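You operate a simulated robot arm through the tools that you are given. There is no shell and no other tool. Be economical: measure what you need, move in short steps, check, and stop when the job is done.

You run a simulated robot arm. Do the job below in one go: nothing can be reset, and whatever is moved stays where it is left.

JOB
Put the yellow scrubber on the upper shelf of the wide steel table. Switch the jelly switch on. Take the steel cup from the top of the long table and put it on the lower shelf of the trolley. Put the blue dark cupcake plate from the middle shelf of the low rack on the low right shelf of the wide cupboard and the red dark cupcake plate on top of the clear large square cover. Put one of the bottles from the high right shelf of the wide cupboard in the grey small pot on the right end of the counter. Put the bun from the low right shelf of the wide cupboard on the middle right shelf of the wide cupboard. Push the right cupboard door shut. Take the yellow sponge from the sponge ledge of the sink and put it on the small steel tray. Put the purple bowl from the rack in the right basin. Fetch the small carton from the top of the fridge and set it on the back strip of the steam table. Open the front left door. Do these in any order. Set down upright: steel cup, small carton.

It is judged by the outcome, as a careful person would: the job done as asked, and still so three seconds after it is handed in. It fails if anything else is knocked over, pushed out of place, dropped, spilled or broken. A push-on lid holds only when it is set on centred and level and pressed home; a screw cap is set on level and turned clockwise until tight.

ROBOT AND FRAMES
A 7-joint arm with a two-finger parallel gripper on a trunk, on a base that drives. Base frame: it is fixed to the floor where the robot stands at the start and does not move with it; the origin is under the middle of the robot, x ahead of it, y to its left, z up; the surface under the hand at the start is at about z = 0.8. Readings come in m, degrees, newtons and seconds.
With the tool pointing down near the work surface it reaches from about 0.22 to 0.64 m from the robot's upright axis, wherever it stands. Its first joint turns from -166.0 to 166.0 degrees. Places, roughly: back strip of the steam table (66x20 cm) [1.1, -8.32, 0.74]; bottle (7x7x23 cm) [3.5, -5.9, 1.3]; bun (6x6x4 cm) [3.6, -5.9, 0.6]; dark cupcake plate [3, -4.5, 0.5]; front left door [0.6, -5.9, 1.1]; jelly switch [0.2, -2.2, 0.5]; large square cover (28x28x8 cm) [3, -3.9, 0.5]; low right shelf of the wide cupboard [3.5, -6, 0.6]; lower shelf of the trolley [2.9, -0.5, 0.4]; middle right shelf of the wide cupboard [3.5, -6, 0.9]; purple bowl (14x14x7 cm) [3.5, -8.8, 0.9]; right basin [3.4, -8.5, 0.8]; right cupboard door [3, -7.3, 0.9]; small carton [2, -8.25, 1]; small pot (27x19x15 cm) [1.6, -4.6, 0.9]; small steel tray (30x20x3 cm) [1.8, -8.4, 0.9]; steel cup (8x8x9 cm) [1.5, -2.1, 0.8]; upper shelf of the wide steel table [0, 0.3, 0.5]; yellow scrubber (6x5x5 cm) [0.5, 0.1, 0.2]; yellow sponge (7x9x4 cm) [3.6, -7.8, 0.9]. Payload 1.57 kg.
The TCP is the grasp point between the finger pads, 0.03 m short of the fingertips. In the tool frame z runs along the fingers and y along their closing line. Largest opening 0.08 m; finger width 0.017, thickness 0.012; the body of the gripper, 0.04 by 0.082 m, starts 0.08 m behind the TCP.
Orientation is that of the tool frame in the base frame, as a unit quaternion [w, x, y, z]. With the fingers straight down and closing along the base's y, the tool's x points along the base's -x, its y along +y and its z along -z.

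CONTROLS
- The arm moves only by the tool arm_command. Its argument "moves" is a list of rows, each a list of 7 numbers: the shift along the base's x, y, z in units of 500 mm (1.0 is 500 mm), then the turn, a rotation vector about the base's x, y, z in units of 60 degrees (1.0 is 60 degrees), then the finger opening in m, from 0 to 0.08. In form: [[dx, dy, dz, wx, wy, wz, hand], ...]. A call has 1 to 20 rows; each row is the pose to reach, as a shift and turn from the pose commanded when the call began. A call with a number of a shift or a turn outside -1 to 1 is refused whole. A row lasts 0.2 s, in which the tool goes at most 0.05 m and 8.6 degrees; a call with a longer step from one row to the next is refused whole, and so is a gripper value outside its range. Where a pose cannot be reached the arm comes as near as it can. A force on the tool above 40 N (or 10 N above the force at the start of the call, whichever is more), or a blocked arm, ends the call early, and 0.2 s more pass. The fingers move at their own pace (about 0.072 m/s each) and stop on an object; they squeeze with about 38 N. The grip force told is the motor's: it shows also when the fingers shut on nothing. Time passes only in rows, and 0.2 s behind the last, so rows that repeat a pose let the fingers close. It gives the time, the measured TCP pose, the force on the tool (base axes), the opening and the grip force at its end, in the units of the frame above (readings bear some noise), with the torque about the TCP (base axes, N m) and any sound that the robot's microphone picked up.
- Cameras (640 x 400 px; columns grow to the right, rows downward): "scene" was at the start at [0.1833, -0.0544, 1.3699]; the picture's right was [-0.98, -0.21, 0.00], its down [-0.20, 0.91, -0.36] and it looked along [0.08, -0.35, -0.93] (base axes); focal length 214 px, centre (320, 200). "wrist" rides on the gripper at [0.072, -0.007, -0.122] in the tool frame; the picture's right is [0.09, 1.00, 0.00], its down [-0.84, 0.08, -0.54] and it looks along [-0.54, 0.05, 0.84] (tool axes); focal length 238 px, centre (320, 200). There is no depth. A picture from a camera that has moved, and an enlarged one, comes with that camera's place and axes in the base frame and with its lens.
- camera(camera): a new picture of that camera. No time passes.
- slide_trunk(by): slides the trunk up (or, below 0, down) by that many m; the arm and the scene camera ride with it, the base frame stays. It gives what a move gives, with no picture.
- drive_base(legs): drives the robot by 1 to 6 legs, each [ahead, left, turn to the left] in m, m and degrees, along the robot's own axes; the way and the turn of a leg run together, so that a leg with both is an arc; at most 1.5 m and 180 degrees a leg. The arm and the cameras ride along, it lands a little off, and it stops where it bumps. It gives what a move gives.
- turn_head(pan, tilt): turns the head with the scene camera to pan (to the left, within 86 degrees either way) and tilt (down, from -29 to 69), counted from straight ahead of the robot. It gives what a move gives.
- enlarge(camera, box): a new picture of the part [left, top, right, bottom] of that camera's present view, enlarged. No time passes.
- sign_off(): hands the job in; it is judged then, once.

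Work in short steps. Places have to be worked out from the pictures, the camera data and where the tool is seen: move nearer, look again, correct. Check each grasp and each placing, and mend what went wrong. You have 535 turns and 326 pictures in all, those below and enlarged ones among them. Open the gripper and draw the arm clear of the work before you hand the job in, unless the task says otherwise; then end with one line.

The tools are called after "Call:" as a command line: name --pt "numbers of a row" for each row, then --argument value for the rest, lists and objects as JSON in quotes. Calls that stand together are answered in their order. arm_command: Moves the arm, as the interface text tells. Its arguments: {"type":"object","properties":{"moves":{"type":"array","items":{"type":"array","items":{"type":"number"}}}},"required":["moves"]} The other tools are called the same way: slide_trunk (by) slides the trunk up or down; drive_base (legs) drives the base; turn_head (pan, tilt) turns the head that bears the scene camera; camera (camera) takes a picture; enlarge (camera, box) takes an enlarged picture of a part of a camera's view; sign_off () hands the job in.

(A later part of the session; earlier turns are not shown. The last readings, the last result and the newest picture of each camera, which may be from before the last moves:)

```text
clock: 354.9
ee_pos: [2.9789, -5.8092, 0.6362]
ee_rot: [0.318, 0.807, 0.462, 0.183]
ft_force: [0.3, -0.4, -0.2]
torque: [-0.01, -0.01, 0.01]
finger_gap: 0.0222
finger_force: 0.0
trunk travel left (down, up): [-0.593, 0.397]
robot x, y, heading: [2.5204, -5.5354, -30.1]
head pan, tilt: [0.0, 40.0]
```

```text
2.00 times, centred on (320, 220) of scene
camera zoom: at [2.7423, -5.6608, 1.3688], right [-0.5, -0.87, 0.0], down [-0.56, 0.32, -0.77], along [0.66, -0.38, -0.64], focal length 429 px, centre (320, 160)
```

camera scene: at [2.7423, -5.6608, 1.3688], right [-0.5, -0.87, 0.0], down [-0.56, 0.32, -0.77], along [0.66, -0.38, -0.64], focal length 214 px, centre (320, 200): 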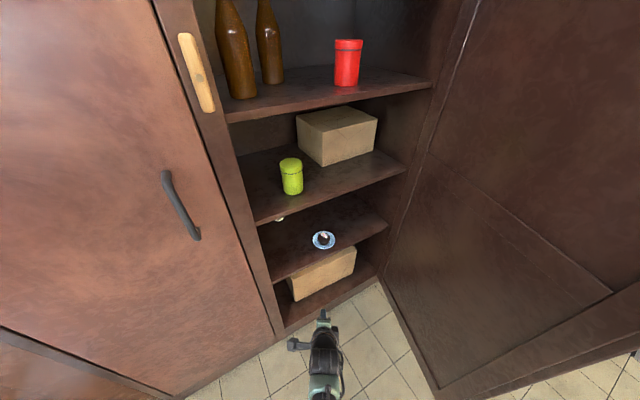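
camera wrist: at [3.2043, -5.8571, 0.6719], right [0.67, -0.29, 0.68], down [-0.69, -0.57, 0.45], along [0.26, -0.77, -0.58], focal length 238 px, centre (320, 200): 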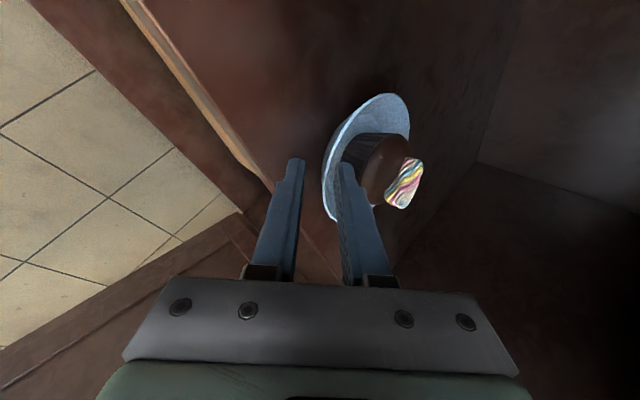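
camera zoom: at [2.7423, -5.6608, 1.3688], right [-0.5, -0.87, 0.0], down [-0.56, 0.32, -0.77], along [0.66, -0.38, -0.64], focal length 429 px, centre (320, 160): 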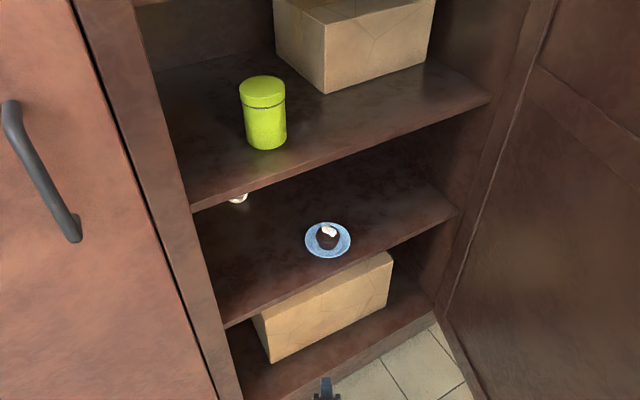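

The blue plate is on the low right shelf. Now the bun: I set the base at heading -10°, and level the tool again.

Call:
drive_base --legs '[[0, 0, 20], [-0.08, -0.15, 0]]'

Call:
arm_command --pt "0 0 0.02 0.108 -0.0686 -0.0488 0.02" --pt "0 0 0.04 0.215 -0.137 -0.0977 0.04" --pt "0 0 0.06 0.323 -0.2057 -0.1465 0.06" --pt "0 0 0.08 0.4305 -0.2743 -0.195 0.08" --pt "0 0 0.1 0.538 -0.343 -0.244 0.08" --pt "0 0 0.1 0.6458 -0.4114 -0.293 0.08" --pt "0 0 0.1 0.6458 -0.4114 -0.293 0.08"

Call:
arm_command --pt "0 0 0.0 0.108 -0.0686 -0.0488 0.08" --pt "0 0 0.0 0.215 -0.137 -0.0977 0.08" --pt "0 0 0.0 0.323 -0.2057 -0.1465 0.08" --pt "0 0 0.0 0.4305 -0.2743 -0.195 0.08" --pt "0 0 0.0 0.538 -0.343 -0.244 0.08" --pt "0 0 0.0 0.6458 -0.4114 -0.293 0.08" --pt "0 0 0.0 0.6458 -0.4114 -0.293 0.08"

Call:
slide_trunk --by -0.4

```text
clock: 357.4
ee_pos: [2.9379, -5.7728, 0.6363]
ee_rot: [0.28, 0.715, 0.594, 0.238]
ft_force: [0.6, -0.8, -0.1]
torque: [0.01, -0.01, -0.01]
finger_gap: 0.022
finger_force: 0.0
trunk travel left (down, up): [-0.593, 0.397]
robot x, y, heading: [2.4147, -5.6713, -10.0]
head pan, tilt: [0.0, 40.0]
```

```text
clock: 359.0
ee_pos: [2.9367, -5.7723, 0.6869]
ee_rot: [0.181, 0.782, 0.298, 0.517]
ft_force: [-0.3, -0.3, 0.5]
torque: [0.0, 0.01, 0.0]
finger_gap: 0.0799
finger_force: 0.1
trunk travel left (down, up): [-0.593, 0.397]
robot x, y, heading: [2.4141, -5.6706, -10.0]
head pan, tilt: [0.0, 40.0]
```

```text
clock: 360.6
ee_pos: [2.9378, -5.7726, 0.6861]
ee_rot: [0.047, 0.706, -0.054, 0.705]
ft_force: [0.2, 0.3, 0.6]
torque: [0.0, -0.01, 0.04]
finger_gap: 0.08
finger_force: 0.0
trunk travel left (down, up): [-0.593, 0.397]
robot x, y, heading: [2.4143, -5.672, -9.9]
head pan, tilt: [0.0, 40.0]
```

```text
clock: 364.4
ee_pos: [2.9384, -5.7715, 0.286]
ee_rot: [0.047, 0.706, -0.053, 0.704]
ft_force: [0.2, 0.2, 0.5]
torque: [0.04, 0.02, 0.01]
finger_gap: 0.0802
finger_force: 0.0
trunk travel left (down, up): [-0.193, 0.797]
robot x, y, heading: [2.4136, -5.6684, -9.9]
head pan, tilt: [0.0, 40.0]
```

Call:
arm_command --pt "0 0 0.09 0.0 0.0 0 0.08" --pt "0 0 0.18 0 0 0 0.08" --pt "0 0 0.27 0.0 0.0 0 0.08" --pt "0 0 0.36 0 0 0 0.08" --pt "0 0 0.45 0.01 0.066 0 0.08" --pt "0 0 0.54 0.02 0.132 0 0.08" --pt "0 0 0.62 0.031 0.198 0 0.08" --pt "0 0 0.62 0.031 0.198 0 0.08"

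Call:
arm_command --pt "0.08 -0.014 0 0 0 0 0.08" --pt "0.16 -0.028 0 0 0 0 0.08" --pt "0.24 -0.042 0 0 0 0 0.08" --pt "0.32 -0.056 0 0 0 0 0.08" --pt "0.36 -0.063 0 0 0 0 0.08" --pt "0.36 -0.063 0 0 0 0 0.08"

Call:
camera --camera "wrist"

```text
clock: 366.2
ee_pos: [2.9393, -5.7687, 0.5974]
ee_rot: [0.041, 0.776, -0.06, 0.627]
ft_force: [0.7, 0.2, 0.6]
torque: [0.02, 0.01, -0.01]
finger_gap: 0.0801
finger_force: 0.0
out of reach, approached as far as the arm can: row 1
trunk travel left (down, up): [-0.193, 0.797]
robot x, y, heading: [2.4128, -5.6716, -9.9]
head pan, tilt: [0.0, 40.0]
```

```text
clock: 367.6
ee_pos: [3.1187, -5.8032, 0.596]
ee_rot: [0.041, 0.776, -0.059, 0.627]
ft_force: [0.7, 0.3, 0.1]
torque: [0.02, 0.0, -0.01]
finger_gap: 0.0795
finger_force: 0.0
trunk travel left (down, up): [-0.193, 0.797]
robot x, y, heading: [2.4112, -5.6684, -9.9]
head pan, tilt: [0.0, 40.0]
```

```text
207 pictures are left
camera wrist: at [3.0156, -5.7813, 0.6932], right [-0.12, -0.99, 0.08], down [-0.71, 0.03, -0.7], along [0.69, -0.14, -0.71], focal length 238 px, centre (320, 200)
```

wrist: 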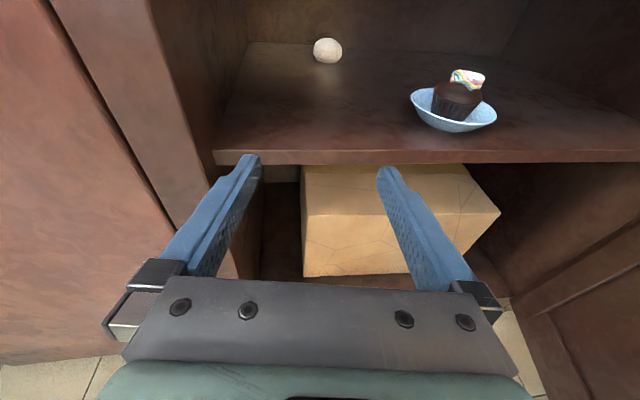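

Bun at about (3.53,-5.867), right on my line. I drive in 0.33 m.

Call:
drive_base --legs '[[0.33, 0, 0]]'

Call:
camera --camera "wrist"

```text
clock: 369.8
ee_pos: [3.4345, -5.8608, 0.5962]
ee_rot: [0.041, 0.776, -0.06, 0.627]
ft_force: [0.3, 0.3, -0.1]
torque: [0.0, 0.0, 0.0]
finger_gap: 0.0801
finger_force: 0.0
trunk travel left (down, up): [-0.193, 0.797]
robot x, y, heading: [2.7329, -5.7294, -9.9]
head pan, tilt: [0.0, 40.0]
```

```text
206 pictures are left
camera wrist: at [3.3324, -5.8383, 0.6932], right [-0.12, -0.99, 0.08], down [-0.71, 0.03, -0.7], along [0.69, -0.14, -0.71], focal length 238 px, centre (320, 200)
```

wrist: 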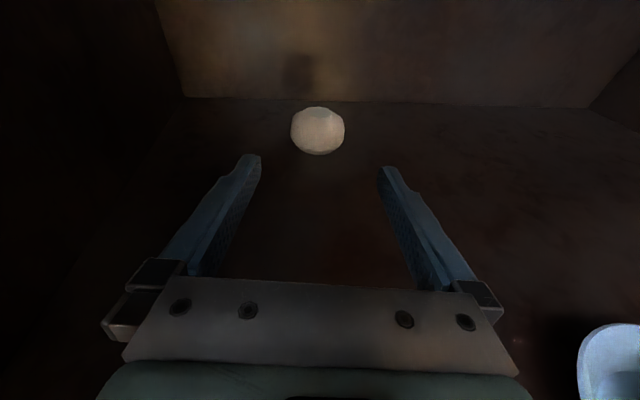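

Call:
drive_base --legs '[[0.105, 0.008, 0]]'

Call:
slide_trunk --by -0.016

Call:
camera --camera "wrist"

```text
clock: 370.7
ee_pos: [3.4599, -5.8824, 0.592]
ee_rot: [0.054, 0.777, -0.07, 0.623]
ft_force: [-0.7, 0.9, 0.4]
torque: [0.03, 0.01, 0.0]
finger_gap: 0.0802
finger_force: 0.0
trunk travel left (down, up): [-0.193, 0.797]
robot x, y, heading: [2.7631, -5.7299, -10.2]
head pan, tilt: [0.0, 40.0]
stopped in leg 1: the robot was blocked; the commanded pose is now the measured one
```

```text
clock: 371.3
ee_pos: [3.458, -5.8802, 0.5743]
ee_rot: [0.054, 0.778, -0.07, 0.622]
ft_force: [0.3, -0.6, 0.2]
torque: [0.03, -0.03, 0.0]
finger_gap: 0.0801
finger_force: 0.1
trunk travel left (down, up): [-0.177, 0.813]
robot x, y, heading: [2.7625, -5.7309, -10.3]
head pan, tilt: [0.0, 40.0]
```

```text
205 pictures are left
camera wrist: at [3.3578, -5.8545, 0.6722], right [-0.16, -0.98, 0.09], down [-0.72, 0.05, -0.7], along [0.68, -0.17, -0.71], focal length 238 px, centre (320, 200)
```

wrist: 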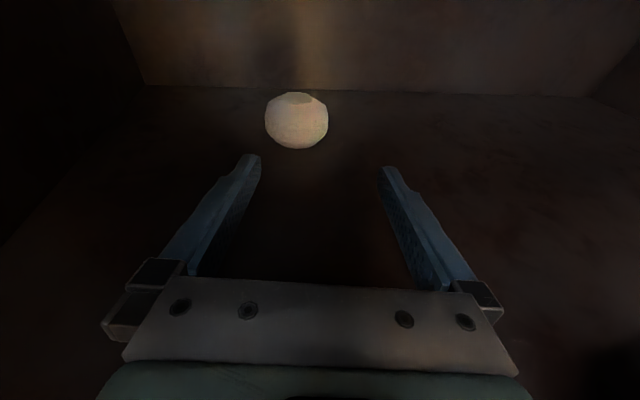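

Blocked again; I look to see what touches.

Call:
turn_head --pan 15 --tilt 69

Call:
camera --camera "scene"

Call:
turn_head --pan 60 --tilt 30

Call:
camera --camera "scene"

```text
clock: 372.2
ee_pos: [3.4589, -5.8808, 0.5746]
ee_rot: [0.054, 0.778, -0.07, 0.622]
ft_force: [0.3, -0.5, 0.6]
torque: [0.05, -0.04, 0.02]
finger_gap: 0.08
finger_force: 0.1
trunk travel left (down, up): [-0.177, 0.813]
robot x, y, heading: [2.767, -5.7326, -10.0]
head pan, tilt: [15.0, 68.8]
```

```text
204 pictures are left
camera scene: at [2.9884, -5.7561, 0.9171], right [0.08, -1.0, 0.0], down [-0.93, -0.08, -0.36], along [0.36, 0.03, -0.93], focal length 214 px, centre (320, 200)
```

scene: 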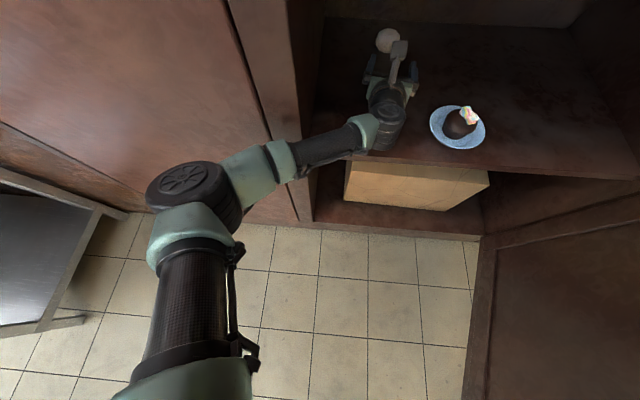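

```text
clock: 373.4
ee_pos: [3.4605, -5.8805, 0.5739]
ee_rot: [0.054, 0.778, -0.07, 0.622]
ft_force: [0.1, 0.3, -0.3]
torque: [0.0, -0.01, 0.02]
finger_gap: 0.0798
finger_force: 0.1
trunk travel left (down, up): [-0.177, 0.813]
robot x, y, heading: [2.765, -5.7304, -10.0]
head pan, tilt: [60.0, 30.0]
```

```text
203 pictures are left
camera scene: at [2.9909, -5.6919, 0.9685], right [0.76, -0.65, 0.0], down [-0.32, -0.38, -0.87], along [0.56, 0.66, -0.5], focal length 214 px, centre (320, 200)
```

scene: 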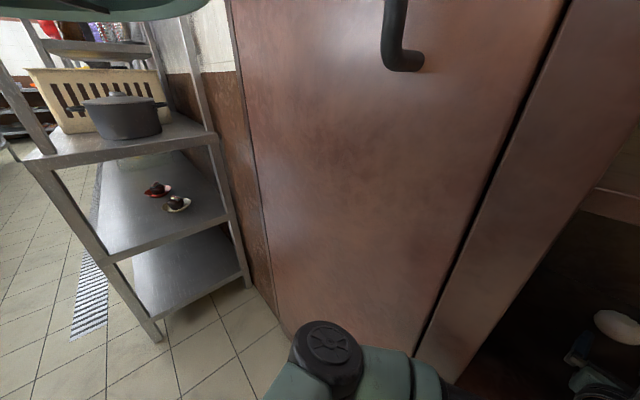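

The elbow has bent out to the left and the forearm meets the stile. I back up a little and extend the arm straighter instead.

Call:
drive_base --legs '[[-0.16, 0, 0]]'

Call:
arm_command --pt "0.05 0.0 0.02 0 0 0.01 0.08" --pt "0.1 0.0 0.03 0 0 0.02 0.08" --pt "0.15 0.0 0.04 0 0 0.02 0.08" --pt "0.2 0.0 0.04 0 0 0.02 0.08" --pt "0.2 0.0 0.04 0 0 0.02 0.08"

Call:
turn_head --pan 10 --tilt 60

Call:
camera --camera "scene"

```text
clock: 374.8
ee_pos: [3.3012, -5.8534, 0.5741]
ee_rot: [0.055, 0.779, -0.07, 0.621]
ft_force: [-0.4, 0.2, 0.2]
torque: [0.0, -0.02, 0.0]
finger_gap: 0.0801
finger_force: 0.1
trunk travel left (down, up): [-0.177, 0.813]
robot x, y, heading: [2.6058, -5.7049, -10.3]
head pan, tilt: [60.0, 30.0]
```

```text
clock: 376.0
ee_pos: [3.4004, -5.8528, 0.5956]
ee_rot: [0.049, 0.779, -0.062, 0.622]
ft_force: [0.2, 0.2, -0.6]
torque: [-0.01, 0.01, 0.0]
finger_gap: 0.0801
finger_force: 0.0
trunk travel left (down, up): [-0.177, 0.813]
robot x, y, heading: [2.612, -5.7002, -10.6]
head pan, tilt: [60.0, 30.0]
```

```text
clock: 377.2
ee_pos: [3.4004, -5.8531, 0.5934]
ee_rot: [0.048, 0.779, -0.061, 0.622]
ft_force: [0.0, 0.2, 0.2]
torque: [-0.03, 0.02, -0.02]
finger_gap: 0.0801
finger_force: 0.1
trunk travel left (down, up): [-0.177, 0.813]
robot x, y, heading: [2.6058, -5.7039, -10.6]
head pan, tilt: [10.0, 60.0]
```

```text
202 pictures are left
camera scene: at [2.8423, -5.7326, 0.9262], right [-0.01, -1.0, 0.0], down [-0.87, 0.0, -0.5], along [0.5, 0.0, -0.87], focal length 214 px, centre (320, 200)
```

scene: 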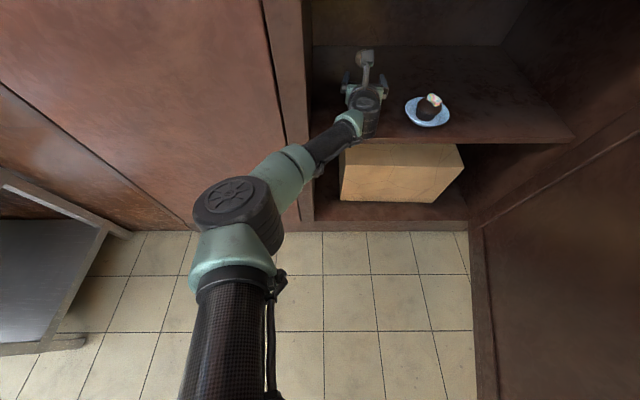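

Call:
arm_command --pt "0.05 -0.005 0.0 0 0 0.0 0.08" --pt "0.1 -0.01 0.0 0 0 0.0 0.08" --pt "0.15 -0.015 0.0 0 0 0.0 0.08" --pt "0.15 -0.015 0.0 0 0 0.0 0.08"

Call:
camera --camera "scene"

Call:
camera --camera "wrist"

```text
clock: 378.2
ee_pos: [3.4521, -5.8592, 0.5926]
ee_rot: [0.049, 0.779, -0.063, 0.622]
ft_force: [-0.5, 0.4, 0.8]
torque: [0.01, 0.01, -0.01]
finger_gap: 0.08
finger_force: 0.0
out of reach, approached as far as the arm can: row 3, 4
trunk travel left (down, up): [-0.177, 0.813]
robot x, y, heading: [2.6081, -5.7037, -10.7]
head pan, tilt: [10.0, 60.0]
```

```text
201 pictures are left
camera scene: at [2.8423, -5.7326, 0.9262], right [-0.01, -1.0, 0.0], down [-0.87, 0.01, -0.5], along [0.5, 0.0, -0.87], focal length 214 px, centre (320, 200)
```

scene: 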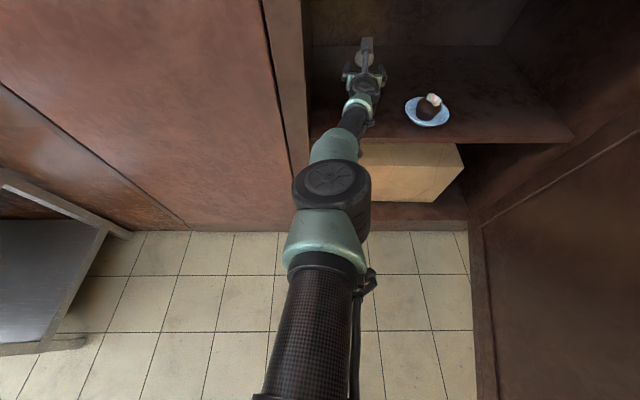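

```text
200 pictures are left
camera wrist: at [3.3506, -5.8342, 0.691], right [-0.14, -0.99, 0.09], down [-0.72, 0.04, -0.7], along [0.68, -0.16, -0.71], focal length 238 px, centre (320, 200)
```

wrist: 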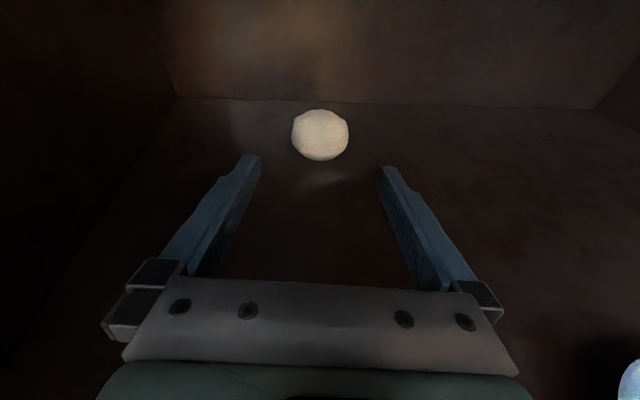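

Arm is straight now. I drive the last 9.5 cm and lower a bit.

Call:
drive_base --legs '[[0.092, 0.003, 0]]'

Call:
slide_trunk --by -0.016

Call:
camera --camera "wrist"

```text
clock: 379.3
ee_pos: [3.5421, -5.8722, 0.5935]
ee_rot: [0.049, 0.779, -0.063, 0.622]
ft_force: [-0.1, 0.4, -0.4]
torque: [0.0, -0.01, 0.02]
finger_gap: 0.0801
finger_force: 0.1
trunk travel left (down, up): [-0.177, 0.813]
robot x, y, heading: [2.6977, -5.7166, -10.7]
head pan, tilt: [10.0, 60.0]
```

```text
clock: 379.9
ee_pos: [3.5418, -5.8729, 0.5779]
ee_rot: [0.049, 0.779, -0.062, 0.622]
ft_force: [0.4, -0.6, -1.2]
torque: [-0.03, 0.02, -0.01]
finger_gap: 0.0801
finger_force: 0.0
trunk travel left (down, up): [-0.161, 0.829]
robot x, y, heading: [2.6985, -5.7187, -10.2]
head pan, tilt: [10.0, 60.0]
```

```text
199 pictures are left
camera wrist: at [3.4409, -5.8486, 0.675], right [-0.14, -0.99, 0.09], down [-0.72, 0.04, -0.7], along [0.68, -0.16, -0.71], focal length 238 px, centre (320, 200)
```

wrist: 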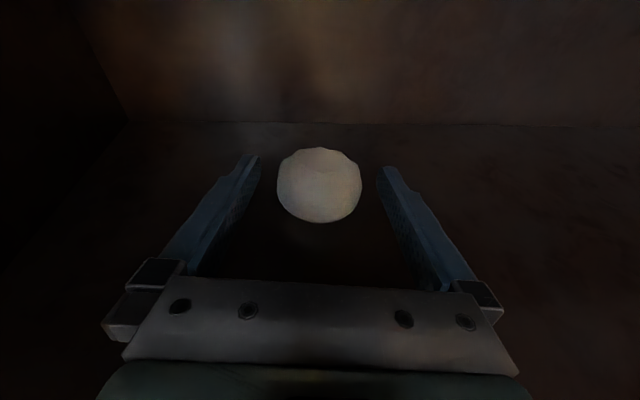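

Call:
arm_command --pt "0 0 0 0 0 0 0.06" --pt "0 0 0 0 0 0 0.05" --pt "0 0 0 0 0 0 0.04" --pt "0 0 0 0 0 0 0.04"

Call:
slide_trunk --by 0.04

Call:
camera --camera "wrist"

```text
clock: 380.9
ee_pos: [3.5422, -5.8728, 0.5775]
ee_rot: [0.048, 0.779, -0.062, 0.622]
ft_force: [-0.1, -1.0, 0.4]
torque: [-0.02, -0.01, -0.01]
finger_gap: 0.0552
finger_force: 37.7
trunk travel left (down, up): [-0.161, 0.829]
robot x, y, heading: [2.6997, -5.7163, -10.3]
head pan, tilt: [10.0, 60.0]
```

```text
clock: 381.7
ee_pos: [3.5434, -5.8734, 0.6173]
ee_rot: [0.049, 0.779, -0.063, 0.622]
ft_force: [-0.7, 0.1, 0.0]
torque: [0.02, -0.01, 0.0]
finger_gap: 0.0556
finger_force: 38.1
trunk travel left (down, up): [-0.201, 0.789]
robot x, y, heading: [2.6925, -5.7214, -10.4]
head pan, tilt: [10.0, 60.0]
```

```text
198 pictures are left
camera wrist: at [3.441, -5.8486, 0.715], right [-0.14, -0.99, 0.09], down [-0.72, 0.04, -0.7], along [0.68, -0.16, -0.71], focal length 238 px, centre (320, 200)
```

wrist: 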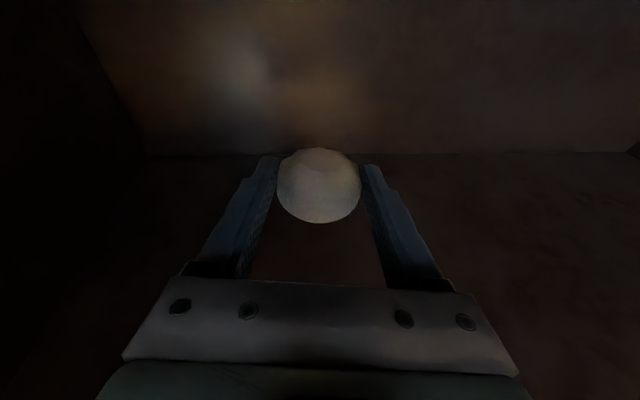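

Bun gripped. I back out, raise to the middle shelf's level, turn to -30° and shift left.

Call:
drive_base --legs '[[-0.5, 0, 0]]'

Call:
slide_trunk --by 0.34

Call:
drive_base --legs '[[0, 0.2, -19.5]]'

Call:
camera --camera "wrist"

Call:
turn_head --pan 0 --tilt 35

Call:
camera --camera "scene"

```text
clock: 384.6
ee_pos: [3.0573, -5.7866, 0.6169]
ee_rot: [0.051, 0.779, -0.065, 0.621]
ft_force: [-0.3, 0.8, -0.6]
torque: [-0.01, -0.01, 0.0]
finger_gap: 0.0555
finger_force: 37.8
trunk travel left (down, up): [-0.201, 0.789]
robot x, y, heading: [2.2156, -5.6256, -10.9]
head pan, tilt: [10.0, 60.0]
```

```text
clock: 388.0
ee_pos: [3.0567, -5.787, 0.9561]
ee_rot: [0.05, 0.779, -0.065, 0.622]
ft_force: [-0.1, 0.3, -0.9]
torque: [0.02, 0.02, -0.01]
finger_gap: 0.055
finger_force: 37.7
trunk travel left (down, up): [-0.541, 0.449]
robot x, y, heading: [2.2118, -5.6273, -10.8]
head pan, tilt: [10.0, 60.0]
```

```text
clock: 389.6
ee_pos: [3.017, -5.8875, 0.9567]
ee_rot: [0.162, 0.754, -0.204, 0.603]
ft_force: [0.3, 0.3, 0.0]
torque: [0.01, -0.01, -0.02]
finger_gap: 0.0553
finger_force: 38.0
trunk travel left (down, up): [-0.541, 0.449]
robot x, y, heading: [2.2846, -5.4436, -31.1]
head pan, tilt: [10.0, 60.0]
```

```text
197 pictures are left
camera wrist: at [2.9302, -5.8299, 1.0548], right [-0.48, -0.87, 0.09], down [-0.66, 0.29, -0.7], along [0.58, -0.39, -0.71], focal length 238 px, centre (320, 200)
```

wrist: 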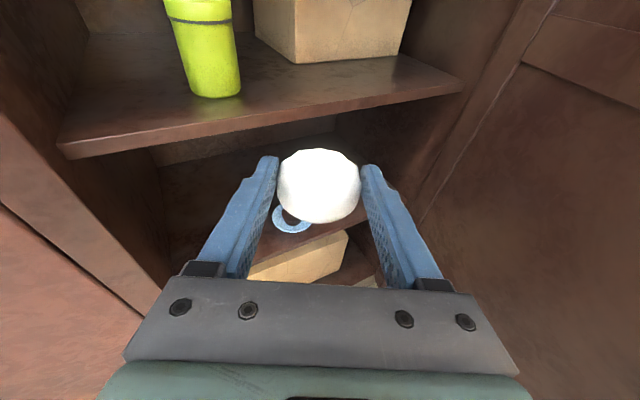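

```text
clock: 390.5
ee_pos: [3.0164, -5.8885, 0.9561]
ee_rot: [0.161, 0.755, -0.203, 0.602]
ft_force: [-1.0, 0.3, 0.1]
torque: [0.02, 0.03, -0.01]
finger_gap: 0.0552
finger_force: 37.9
trunk travel left (down, up): [-0.541, 0.449]
robot x, y, heading: [2.2851, -5.4387, -30.9]
head pan, tilt: [0.0, 35.0]
```

```text
196 pictures are left
camera scene: at [2.5057, -5.5742, 1.3244], right [-0.52, -0.85, 0.0], down [-0.49, 0.3, -0.82], along [0.7, -0.43, -0.57], focal length 214 px, centre (320, 200)
```

scene: 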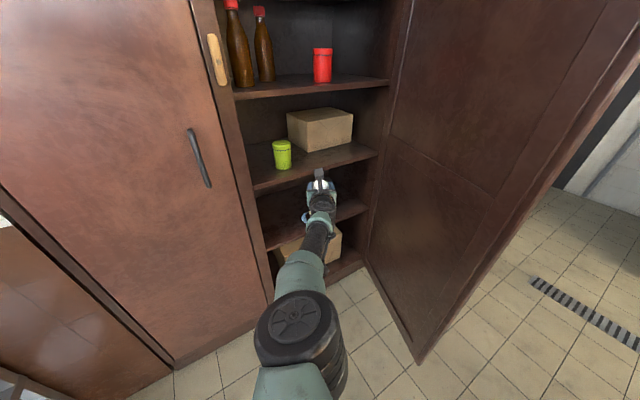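

Middle shelf z≈0.875; bun bottom at 0.93. I drive in to the free spot right of the green jar.

Call:
drive_base --legs '[[0.34, 0.015, 0]]'

Call:
camera --camera "wrist"

Call:
camera --camera "scene"

```text
clock: 392.7
ee_pos: [3.3178, -6.0549, 0.9553]
ee_rot: [0.161, 0.755, -0.203, 0.603]
ft_force: [-0.1, -0.1, -0.5]
torque: [-0.02, 0.0, -0.03]
finger_gap: 0.055
finger_force: 37.9
trunk travel left (down, up): [-0.541, 0.449]
robot x, y, heading: [2.5857, -5.6076, -31.6]
head pan, tilt: [0.0, 35.0]
```

```text
195 pictures are left
camera wrist: at [3.2304, -5.9952, 1.0545], right [-0.48, -0.87, 0.09], down [-0.66, 0.29, -0.7], along [0.58, -0.39, -0.71], focal length 238 px, centre (320, 200)
```

wrist: 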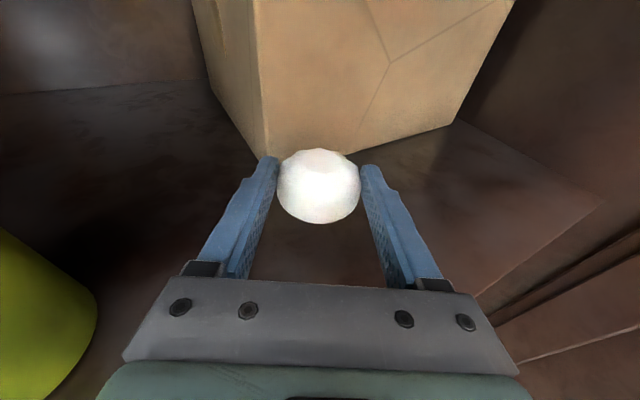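

```text
194 pictures are left
camera scene: at [2.8061, -5.7394, 1.3243], right [-0.52, -0.85, 0.0], down [-0.49, 0.3, -0.82], along [0.7, -0.43, -0.57], focal length 214 px, centre (320, 200)
```

scene: 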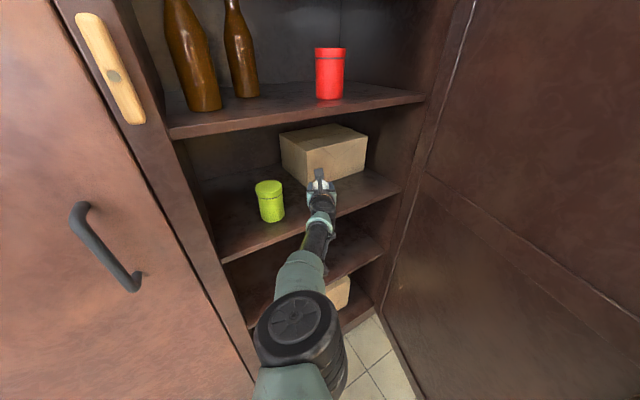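

Call:
slide_trunk --by -0.045

Call:
slide_trunk --by -0.01

```text
clock: 393.6
ee_pos: [3.3167, -6.0526, 0.928]
ee_rot: [0.162, 0.749, -0.202, 0.61]
ft_force: [5.9, -3.9, 36.3]
torque: [-0.1, -0.31, -0.02]
finger_gap: 0.0551
finger_force: 37.8
trunk travel left (down, up): [-0.496, 0.494]
robot x, y, heading: [2.5812, -5.6083, -31.1]
head pan, tilt: [0.0, 35.0]
```

```text
clock: 394.1
ee_pos: [3.3196, -6.0558, 0.9248]
ee_rot: [0.165, 0.746, -0.201, 0.613]
ft_force: [5.1, -2.9, 18.5]
torque: [0.49, 1.31, 0.03]
finger_gap: 0.0557
finger_force: 38.5
trunk travel left (down, up): [-0.487, 0.503]
robot x, y, heading: [2.5843, -5.6049, -31.5]
head pan, tilt: [0.0, 35.0]
stopped: the force on the tool passed its limit at 56 N (the readings are from after the stop); the commanded pose is now the measured one
```

Contact came earlier (shelf ≈0.90). I ease up 1 cm and release.

Call:
slide_trunk --by 0.01

Call:
arm_command --pt "0 0 0 0 0 0 0.06" --pt "0 0 0 0 0 0 0.07" --pt "0 0 0 0 0 0 0.07"

Call:
camera --camera "wrist"

```text
clock: 394.7
ee_pos: [3.3203, -6.0557, 0.9271]
ee_rot: [0.162, 0.75, -0.201, 0.61]
ft_force: [-0.2, 0.6, -0.2]
torque: [0.0, 0.01, 0.0]
finger_gap: 0.0559
finger_force: 38.1
trunk travel left (down, up): [-0.497, 0.493]
robot x, y, heading: [2.5826, -5.6061, -31.4]
head pan, tilt: [0.0, 35.0]
```

```text
clock: 395.5
ee_pos: [3.3204, -6.0556, 0.9283]
ee_rot: [0.162, 0.749, -0.201, 0.61]
ft_force: [-0.6, -0.1, 0.0]
torque: [0.02, -0.03, 0.01]
finger_gap: 0.07
finger_force: 0.0
trunk travel left (down, up): [-0.497, 0.493]
robot x, y, heading: [2.5835, -5.607, -31.1]
head pan, tilt: [0.0, 35.0]
```

```text
193 pictures are left
camera wrist: at [3.2317, -5.9962, 1.0244], right [-0.48, -0.87, 0.09], down [-0.64, 0.29, -0.71], along [0.59, -0.4, -0.7], focal length 238 px, centre (320, 200)
```

wrist: 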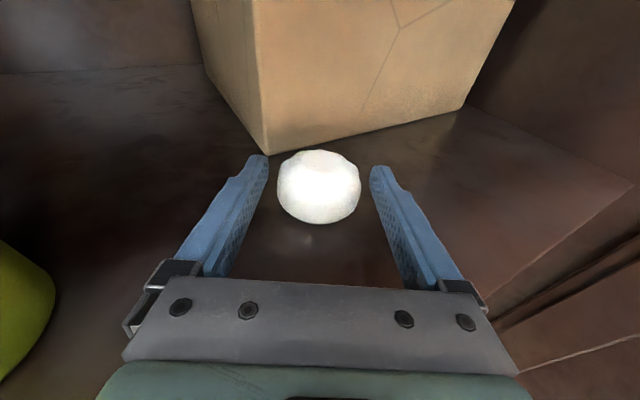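

Bun is on the middle shelf. I back out, raise the trunk, and view the bottles on the high shelf.

Call:
drive_base --legs '[[-0.42, 0, 0]]'

Call:
slide_trunk --by 0.36

Call:
drive_base --legs '[[0, 0, 21]]'

Call:
camera --camera "wrist"

Call:
camera --camera "scene"

```text
clock: 398.1
ee_pos: [2.9619, -5.8352, 0.9289]
ee_rot: [0.161, 0.749, -0.2, 0.611]
ft_force: [0.9, 0.3, -0.1]
torque: [0.0, -0.03, -0.04]
finger_gap: 0.0699
finger_force: 0.1
trunk travel left (down, up): [-0.497, 0.493]
robot x, y, heading: [2.2254, -5.3867, -30.9]
head pan, tilt: [0.0, 35.0]
```

```text
clock: 401.6
ee_pos: [2.962, -5.8353, 1.2876]
ee_rot: [0.162, 0.749, -0.2, 0.611]
ft_force: [-0.8, -0.2, -0.4]
torque: [-0.01, 0.01, -0.02]
finger_gap: 0.0701
finger_force: 0.0
trunk travel left (down, up): [-0.857, 0.133]
robot x, y, heading: [2.2233, -5.3888, -31.1]
head pan, tilt: [0.0, 35.0]
```

```text
clock: 403.1
ee_pos: [3.0742, -5.5346, 1.2872]
ee_rot: [0.045, 0.773, -0.057, 0.63]
ft_force: [-0.1, -0.5, 0.2]
torque: [-0.02, 0.0, -0.02]
finger_gap: 0.0701
finger_force: 0.1
trunk travel left (down, up): [-0.857, 0.133]
robot x, y, heading: [2.2216, -5.385, -9.9]
head pan, tilt: [0.0, 35.0]
```

```text
192 pictures are left
camera wrist: at [2.9713, -5.5114, 1.3843], right [-0.13, -0.99, 0.09], down [-0.7, 0.03, -0.71], along [0.7, -0.15, -0.7], focal length 238 px, centre (320, 200)
```

wrist: 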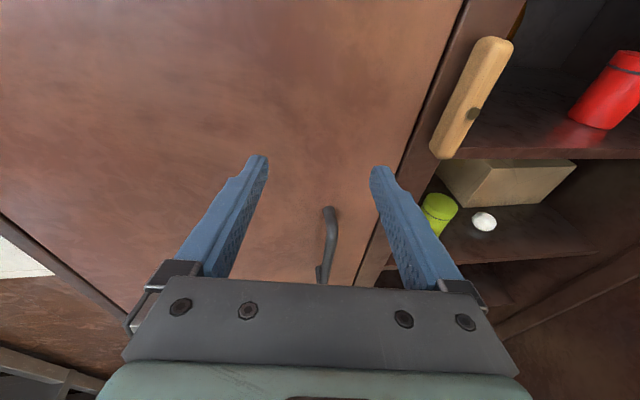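

```text
191 pictures are left
camera scene: at [2.4801, -5.4305, 1.6403], right [-0.17, -0.99, 0.0], down [-0.57, 0.1, -0.82], along [0.81, -0.14, -0.57], focal length 214 px, centre (320, 200)
```

scene: 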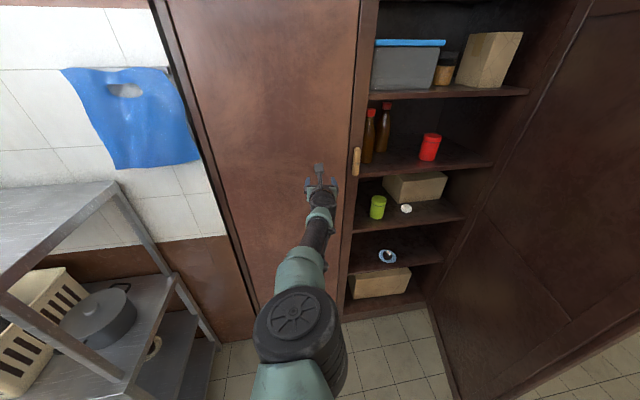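

Front bottle at about (3.35,-5.80) on the high shelf (z≈1.21). I shift right to line up and take a wrist look.

Call:
drive_base --legs '[[0, -0.29, 2]]'

Call:
camera --camera "wrist"

Call:
camera --camera "scene"

```text
clock: 405.1
ee_pos: [3.0337, -5.7956, 1.2884]
ee_rot: [0.036, 0.774, -0.046, 0.63]
ft_force: [0.5, 0.5, -0.1]
torque: [0.05, -0.01, 0.0]
finger_gap: 0.0699
finger_force: 0.0
trunk travel left (down, up): [-0.857, 0.133]
robot x, y, heading: [2.1821, -5.6774, -7.8]
head pan, tilt: [0.0, 35.0]
```

```text
190 pictures are left
camera wrist: at [2.9304, -5.7757, 1.3843], right [-0.1, -0.99, 0.09], down [-0.7, 0.01, -0.71], along [0.7, -0.13, -0.7], focal length 238 px, centre (320, 200)
```

wrist: 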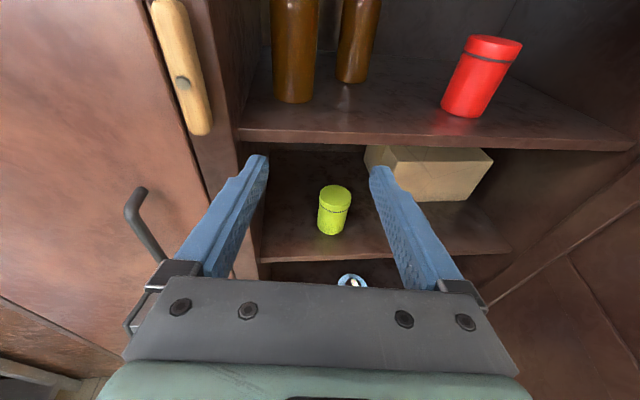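

```text
189 pictures are left
camera scene: at [2.4368, -5.7106, 1.6403], right [-0.14, -0.99, 0.0], down [-0.57, 0.08, -0.82], along [0.81, -0.11, -0.57], focal length 214 px, centre (320, 200)
```

scene: 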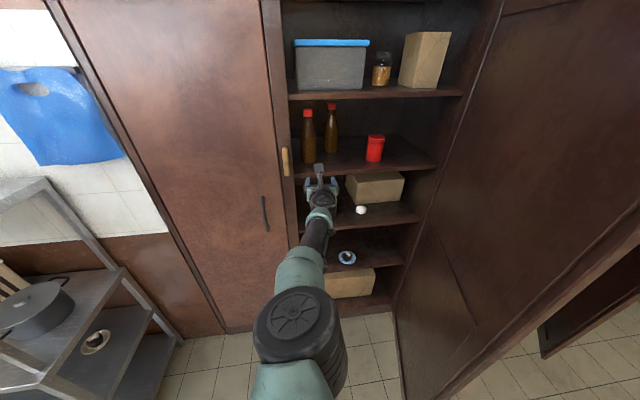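

Front bottle centre ≈(3.40,-5.787), shelf z≈1.20. I yaw the tool straight, open fully, and drive in partway.

Call:
arm_command --pt "0 0 0 0 0 0.06 0.08" --pt "0 0.01 0 0 0 0.112 0.08" --pt "0 0.01 0 0 0 0.112 0.08"

Call:
drive_base --legs '[[0.228, 0.035, 0]]'

Call:
camera --camera "wrist"

```text
clock: 405.9
ee_pos: [3.0353, -5.7905, 1.2877]
ee_rot: [-0.002, 0.776, 0.0, 0.631]
ft_force: [-0.2, -0.1, -0.4]
torque: [0.03, -0.01, -0.01]
finger_gap: 0.08
finger_force: 0.0
trunk travel left (down, up): [-0.857, 0.133]
robot x, y, heading: [2.1801, -5.6758, -7.9]
head pan, tilt: [0.0, 35.0]
```

```text
clock: 407.6
ee_pos: [3.2609, -5.7966, 1.2891]
ee_rot: [0.001, 0.775, -0.004, 0.632]
ft_force: [-0.4, 0.1, 0.5]
torque: [0.04, 0.03, 0.03]
finger_gap: 0.0803
finger_force: 0.0
trunk travel left (down, up): [-0.857, 0.133]
robot x, y, heading: [2.4084, -5.6758, -8.4]
head pan, tilt: [0.0, 35.0]
```

```text
188 pictures are left
camera wrist: at [3.1558, -5.7866, 1.3846], right [0.01, -1.0, 0.09], down [-0.7, -0.07, -0.71], along [0.71, -0.05, -0.7], focal length 238 px, centre (320, 200)
```

wrist: 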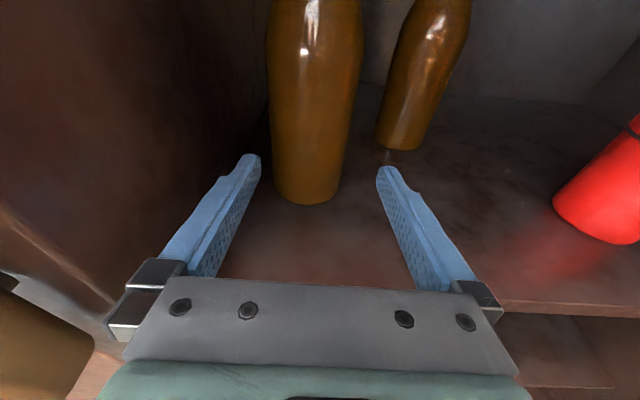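

Call:
arm_command --pt "0 0.022 0 0 0 0 0.08" --pt "0 0.022 0 0 0 0 0.08"

Call:
drive_base --legs '[[0.1, 0.015, 0]]'

Call:
camera --camera "wrist"

```text
clock: 408.2
ee_pos: [3.2623, -5.7862, 1.2869]
ee_rot: [0.001, 0.776, -0.004, 0.631]
ft_force: [0.0, 0.8, 0.2]
torque: [0.0, -0.02, 0.02]
finger_gap: 0.0798
finger_force: 0.1
trunk travel left (down, up): [-0.857, 0.133]
robot x, y, heading: [2.4091, -5.6716, -8.4]
head pan, tilt: [0.0, 35.0]
```

```text
clock: 409.4
ee_pos: [3.3625, -5.7864, 1.2885]
ee_rot: [0.001, 0.776, -0.004, 0.631]
ft_force: [0.1, 0.0, 0.1]
torque: [0.0, 0.01, 0.01]
finger_gap: 0.08
finger_force: 0.0
trunk travel left (down, up): [-0.857, 0.133]
robot x, y, heading: [2.5087, -5.6748, -8.4]
head pan, tilt: [0.0, 35.0]
```

```text
187 pictures are left
camera wrist: at [3.256, -5.7765, 1.3845], right [0.01, -1.0, 0.09], down [-0.7, -0.07, -0.71], along [0.71, -0.05, -0.7], focal length 238 px, centre (320, 200)
```

wrist: 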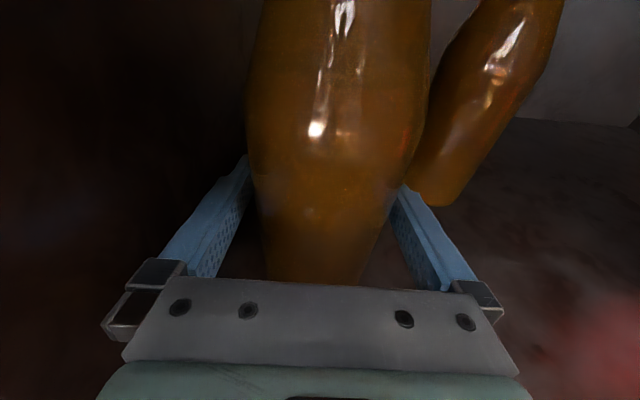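

Bottle is between the fingers. I close and lift.

Call:
arm_command --pt "0 0 0 0 0 0 0.07" --pt "0 0 0 0 0 0 0.055" --pt "0 0 0 0 0 0 0.045" --pt "0 0 0 0 0 0 0.045"

Call:
slide_trunk --by 0.04

Call:
camera --camera "wrist"

```text
clock: 410.4
ee_pos: [3.3619, -5.7852, 1.2884]
ee_rot: [0.002, 0.775, -0.004, 0.632]
ft_force: [-1.9, -0.7, 0.0]
torque: [-0.19, 0.09, -0.05]
finger_gap: 0.067
finger_force: 37.6
trunk travel left (down, up): [-0.857, 0.133]
robot x, y, heading: [2.508, -5.6715, -8.3]
head pan, tilt: [0.0, 35.0]
```

```text
clock: 411.2
ee_pos: [3.3632, -5.786, 1.3274]
ee_rot: [0.002, 0.776, -0.004, 0.631]
ft_force: [-0.1, 0.4, -5.1]
torque: [0.03, -0.1, -0.03]
finger_gap: 0.067
finger_force: 38.1
trunk travel left (down, up): [-0.897, 0.093]
robot x, y, heading: [2.506, -5.6697, -8.5]
head pan, tilt: [0.0, 35.0]
```

```text
186 pictures are left
camera wrist: at [3.2576, -5.7766, 1.4231], right [0.01, -1.0, 0.09], down [-0.7, -0.07, -0.71], along [0.71, -0.05, -0.7], focal length 238 px, centre (320, 200)
```

wrist: 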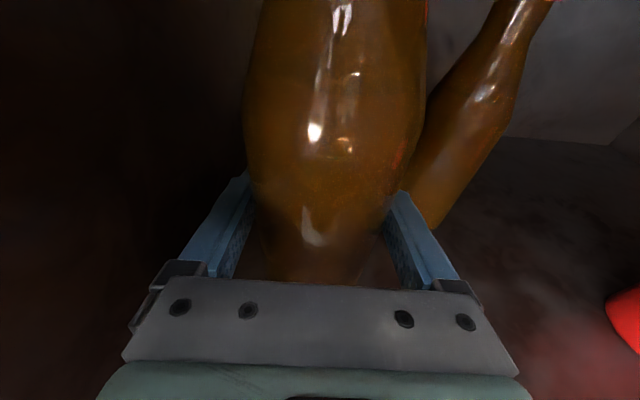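

Bottle held. I back straight out and look for the grey pot on the counter's right end.

Call:
drive_base --legs '[[-0.4, -0.058, 0]]'

Call:
turn_head --pan 86 --tilt 25

Call:
camera --camera "scene"

Call:
turn_head --pan -86 --tilt 25

Call:
camera --camera "scene"

```text
clock: 413.7
ee_pos: [2.9753, -5.7874, 1.3271]
ee_rot: [0.002, 0.776, -0.004, 0.631]
ft_force: [0.4, 0.5, -5.2]
torque: [0.09, -0.07, 0.0]
finger_gap: 0.0671
finger_force: 38.4
trunk travel left (down, up): [-0.897, 0.093]
robot x, y, heading: [2.1206, -5.6709, -8.4]
head pan, tilt: [0.0, 35.0]
```

```text
clock: 415.3
ee_pos: [2.974, -5.7877, 1.3278]
ee_rot: [0.002, 0.776, -0.004, 0.631]
ft_force: [0.2, 0.6, -5.1]
torque: [-0.05, -0.07, -0.03]
finger_gap: 0.0669
finger_force: 38.1
trunk travel left (down, up): [-0.897, 0.093]
robot x, y, heading: [2.1233, -5.6676, -8.4]
head pan, tilt: [85.9, 25.0]
```

```text
185 pictures are left
camera scene: at [2.3107, -5.6083, 1.6959], right [0.98, -0.22, 0.0], down [-0.09, -0.41, -0.91], along [0.2, 0.88, -0.42], focal length 214 px, centre (320, 200)
```

scene: 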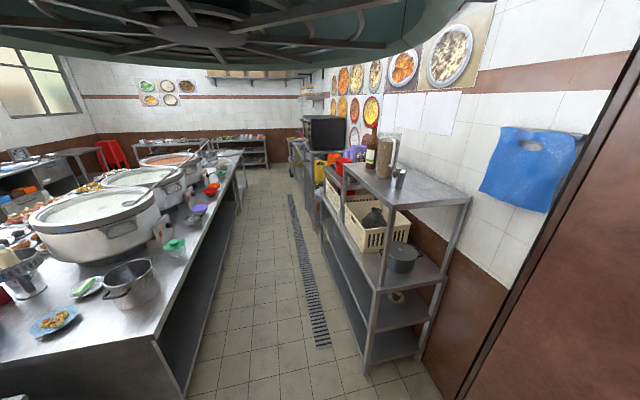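

```text
clock: 417.9
ee_pos: [2.9725, -5.7869, 1.3279]
ee_rot: [0.002, 0.776, -0.005, 0.63]
ft_force: [-0.1, 0.2, -6.1]
torque: [0.04, -0.06, -0.02]
finger_gap: 0.0669
finger_force: 37.9
trunk travel left (down, up): [-0.897, 0.093]
robot x, y, heading: [2.1186, -5.6733, -8.3]
head pan, tilt: [-85.9, 25.0]
```

```text
184 pictures are left
camera scene: at [2.2836, -5.79, 1.6959], right [-1.0, 0.08, 0.0], down [0.03, 0.42, -0.91], along [-0.07, -0.9, -0.42], focal length 214 px, centre (320, 200)
```

scene: 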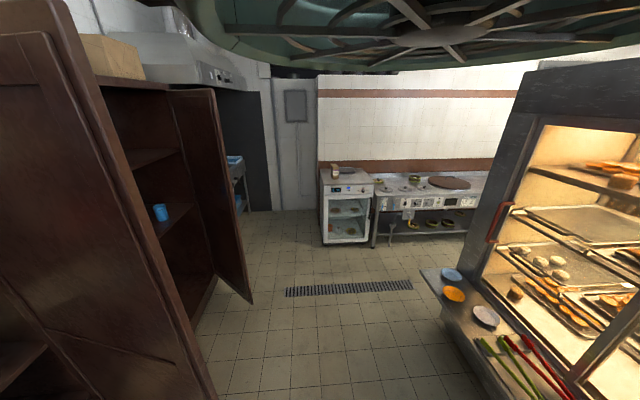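

The grey pot sits on the counter's right end near (1.63,-4.7). A level grip at mid-bottle can't go below the rim, so I'll set the bottle on the counter beside it, regrip at the neck, then lower it in. First retract the arm.

Call:
arm_command --pt "-0.08 0.0 0 0 0 0 0.045" --pt "-0.16 0.0 0 0 0 0 0.045" --pt "-0.24 0.0 0 0 0 0 0.045" --pt "-0.32 0.0 0 0 0 0 0.045" --pt "-0.4 0.0 0 0 0 0 0.045" --pt "-0.48 0.02 0 0 0 0 0.045" --pt "-0.56 0.04 0 0 0 0 0.045" --pt "-0.62 0.06 0 0 0 0 0.045" --pt "-0.62 0.06 0 0 0 0 0.045"

Call:
drive_base --legs '[[0.12, 0.35, 0], [0, 0, 94], [0, 0, 94]]'

Call:
turn_head --pan -40 --tilt 40

Call:
camera --camera "scene"

```text
clock: 419.9
ee_pos: [2.6631, -5.7553, 1.3247]
ee_rot: [0.001, 0.776, -0.004, 0.631]
ft_force: [0.5, 0.6, -5.7]
torque: [-0.11, -0.1, -0.01]
finger_gap: 0.067
finger_force: 38.1
trunk travel left (down, up): [-0.897, 0.093]
robot x, y, heading: [2.12, -5.6749, -8.3]
head pan, tilt: [-85.9, 25.0]
```

```text
clock: 430.0
ee_pos: [1.7394, -5.3224, 1.3261]
ee_rot: [-0.631, -0.031, 0.775, -0.026]
ft_force: [0.2, 0.5, -5.2]
torque: [0.01, 0.1, 0.01]
finger_gap: 0.0664
finger_force: 38.1
trunk travel left (down, up): [-0.897, 0.093]
robot x, y, heading: [2.2888, -5.356, 176.8]
head pan, tilt: [-85.9, 25.0]
```

```text
clock: 431.2
ee_pos: [1.7415, -5.3215, 1.325]
ee_rot: [-0.63, -0.031, 0.775, -0.027]
ft_force: [-0.1, -0.7, -6.6]
torque: [-0.02, 0.09, -0.03]
finger_gap: 0.0661
finger_force: 37.5
trunk travel left (down, up): [-0.897, 0.093]
robot x, y, heading: [2.2872, -5.3516, 176.5]
head pan, tilt: [-40.0, 40.0]
```

```text
183 pictures are left
camera scene: at [2.0576, -5.2857, 1.6726], right [0.69, 0.73, 0.0], down [0.47, -0.44, -0.77], along [-0.56, 0.53, -0.64], focal length 214 px, centre (320, 200)
```

scene: 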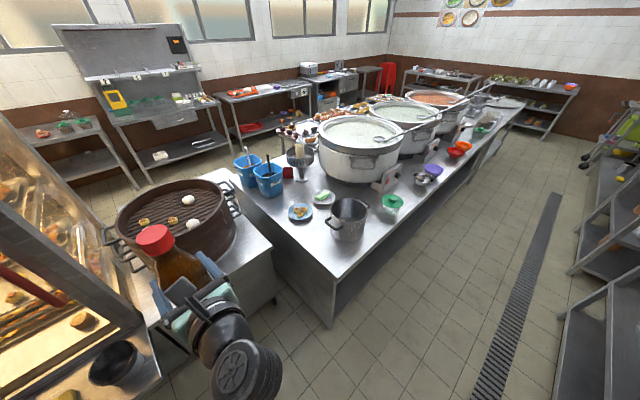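

Pot at about (1.624,-4.67), counter corner at (1.73,-4.89). I turn to heading 135° toward that corner and approach to set the bottle down near the corner.

Call:
drive_base --legs '[[0, 0, -41.5], [0.14, 0.08, 0]]'

Call:
slide_trunk --by -0.36

Call:
turn_head --pan 0 --tilt 50

Call:
camera --camera "scene"

Call:
camera --camera "wrist"

```text
clock: 434.6
ee_pos: [1.7496, -4.9182, 1.3261]
ee_rot: [-0.598, 0.25, 0.734, 0.201]
ft_force: [0.4, -0.2, -5.9]
torque: [0.06, 0.06, 0.01]
finger_gap: 0.0663
finger_force: 38.0
trunk travel left (down, up): [-0.897, 0.093]
robot x, y, heading: [2.1312, -5.3102, 134.6]
head pan, tilt: [-40.0, 40.0]
```

```text
clock: 438.1
ee_pos: [1.7488, -4.9176, 0.9665]
ee_rot: [-0.598, 0.25, 0.735, 0.202]
ft_force: [0.3, -0.3, -5.7]
torque: [0.05, 0.06, -0.02]
finger_gap: 0.066
finger_force: 37.3
trunk travel left (down, up): [-0.537, 0.453]
robot x, y, heading: [2.1301, -5.3077, 134.6]
head pan, tilt: [-40.0, 40.0]
```

```text
clock: 439.1
ee_pos: [1.7488, -4.9167, 0.9657]
ee_rot: [-0.597, 0.25, 0.735, 0.202]
ft_force: [-0.8, -0.1, -6.4]
torque: [0.05, 0.06, -0.02]
finger_gap: 0.0662
finger_force: 37.9
trunk travel left (down, up): [-0.537, 0.453]
robot x, y, heading: [2.131, -5.3107, 134.4]
head pan, tilt: [0.0, 50.0]
```

```text
182 pictures are left
camera scene: at [1.9601, -5.1328, 1.2984], right [0.71, 0.7, 0.0], down [0.54, -0.55, -0.64], along [-0.45, 0.46, -0.77], focal length 214 px, centre (320, 200)
```

scene: 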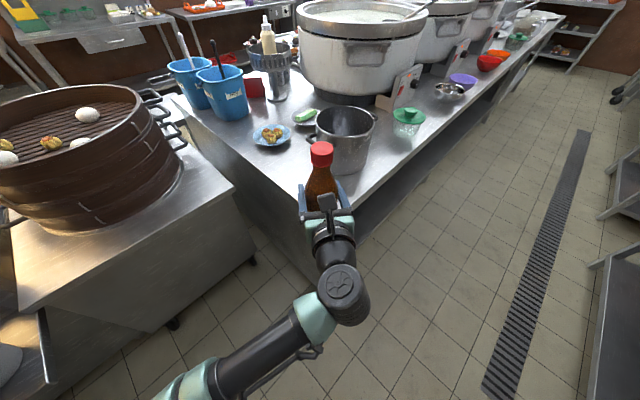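

```text
181 pictures are left
camera wrist: at [1.8267, -4.9846, 1.0618], right [0.59, 0.8, 0.09], down [0.6, -0.37, -0.71], along [-0.54, 0.47, -0.7], focal length 238 px, centre (320, 200)
```

wrist: 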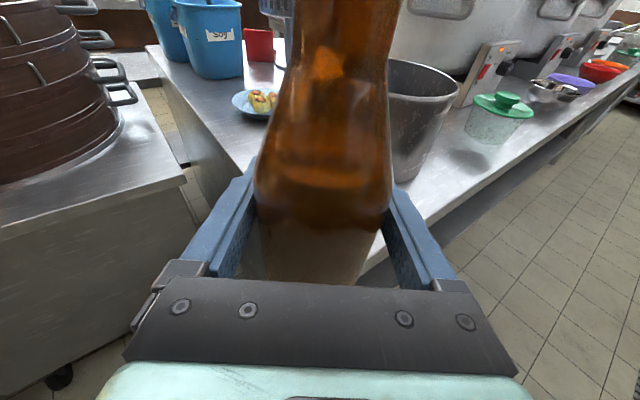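

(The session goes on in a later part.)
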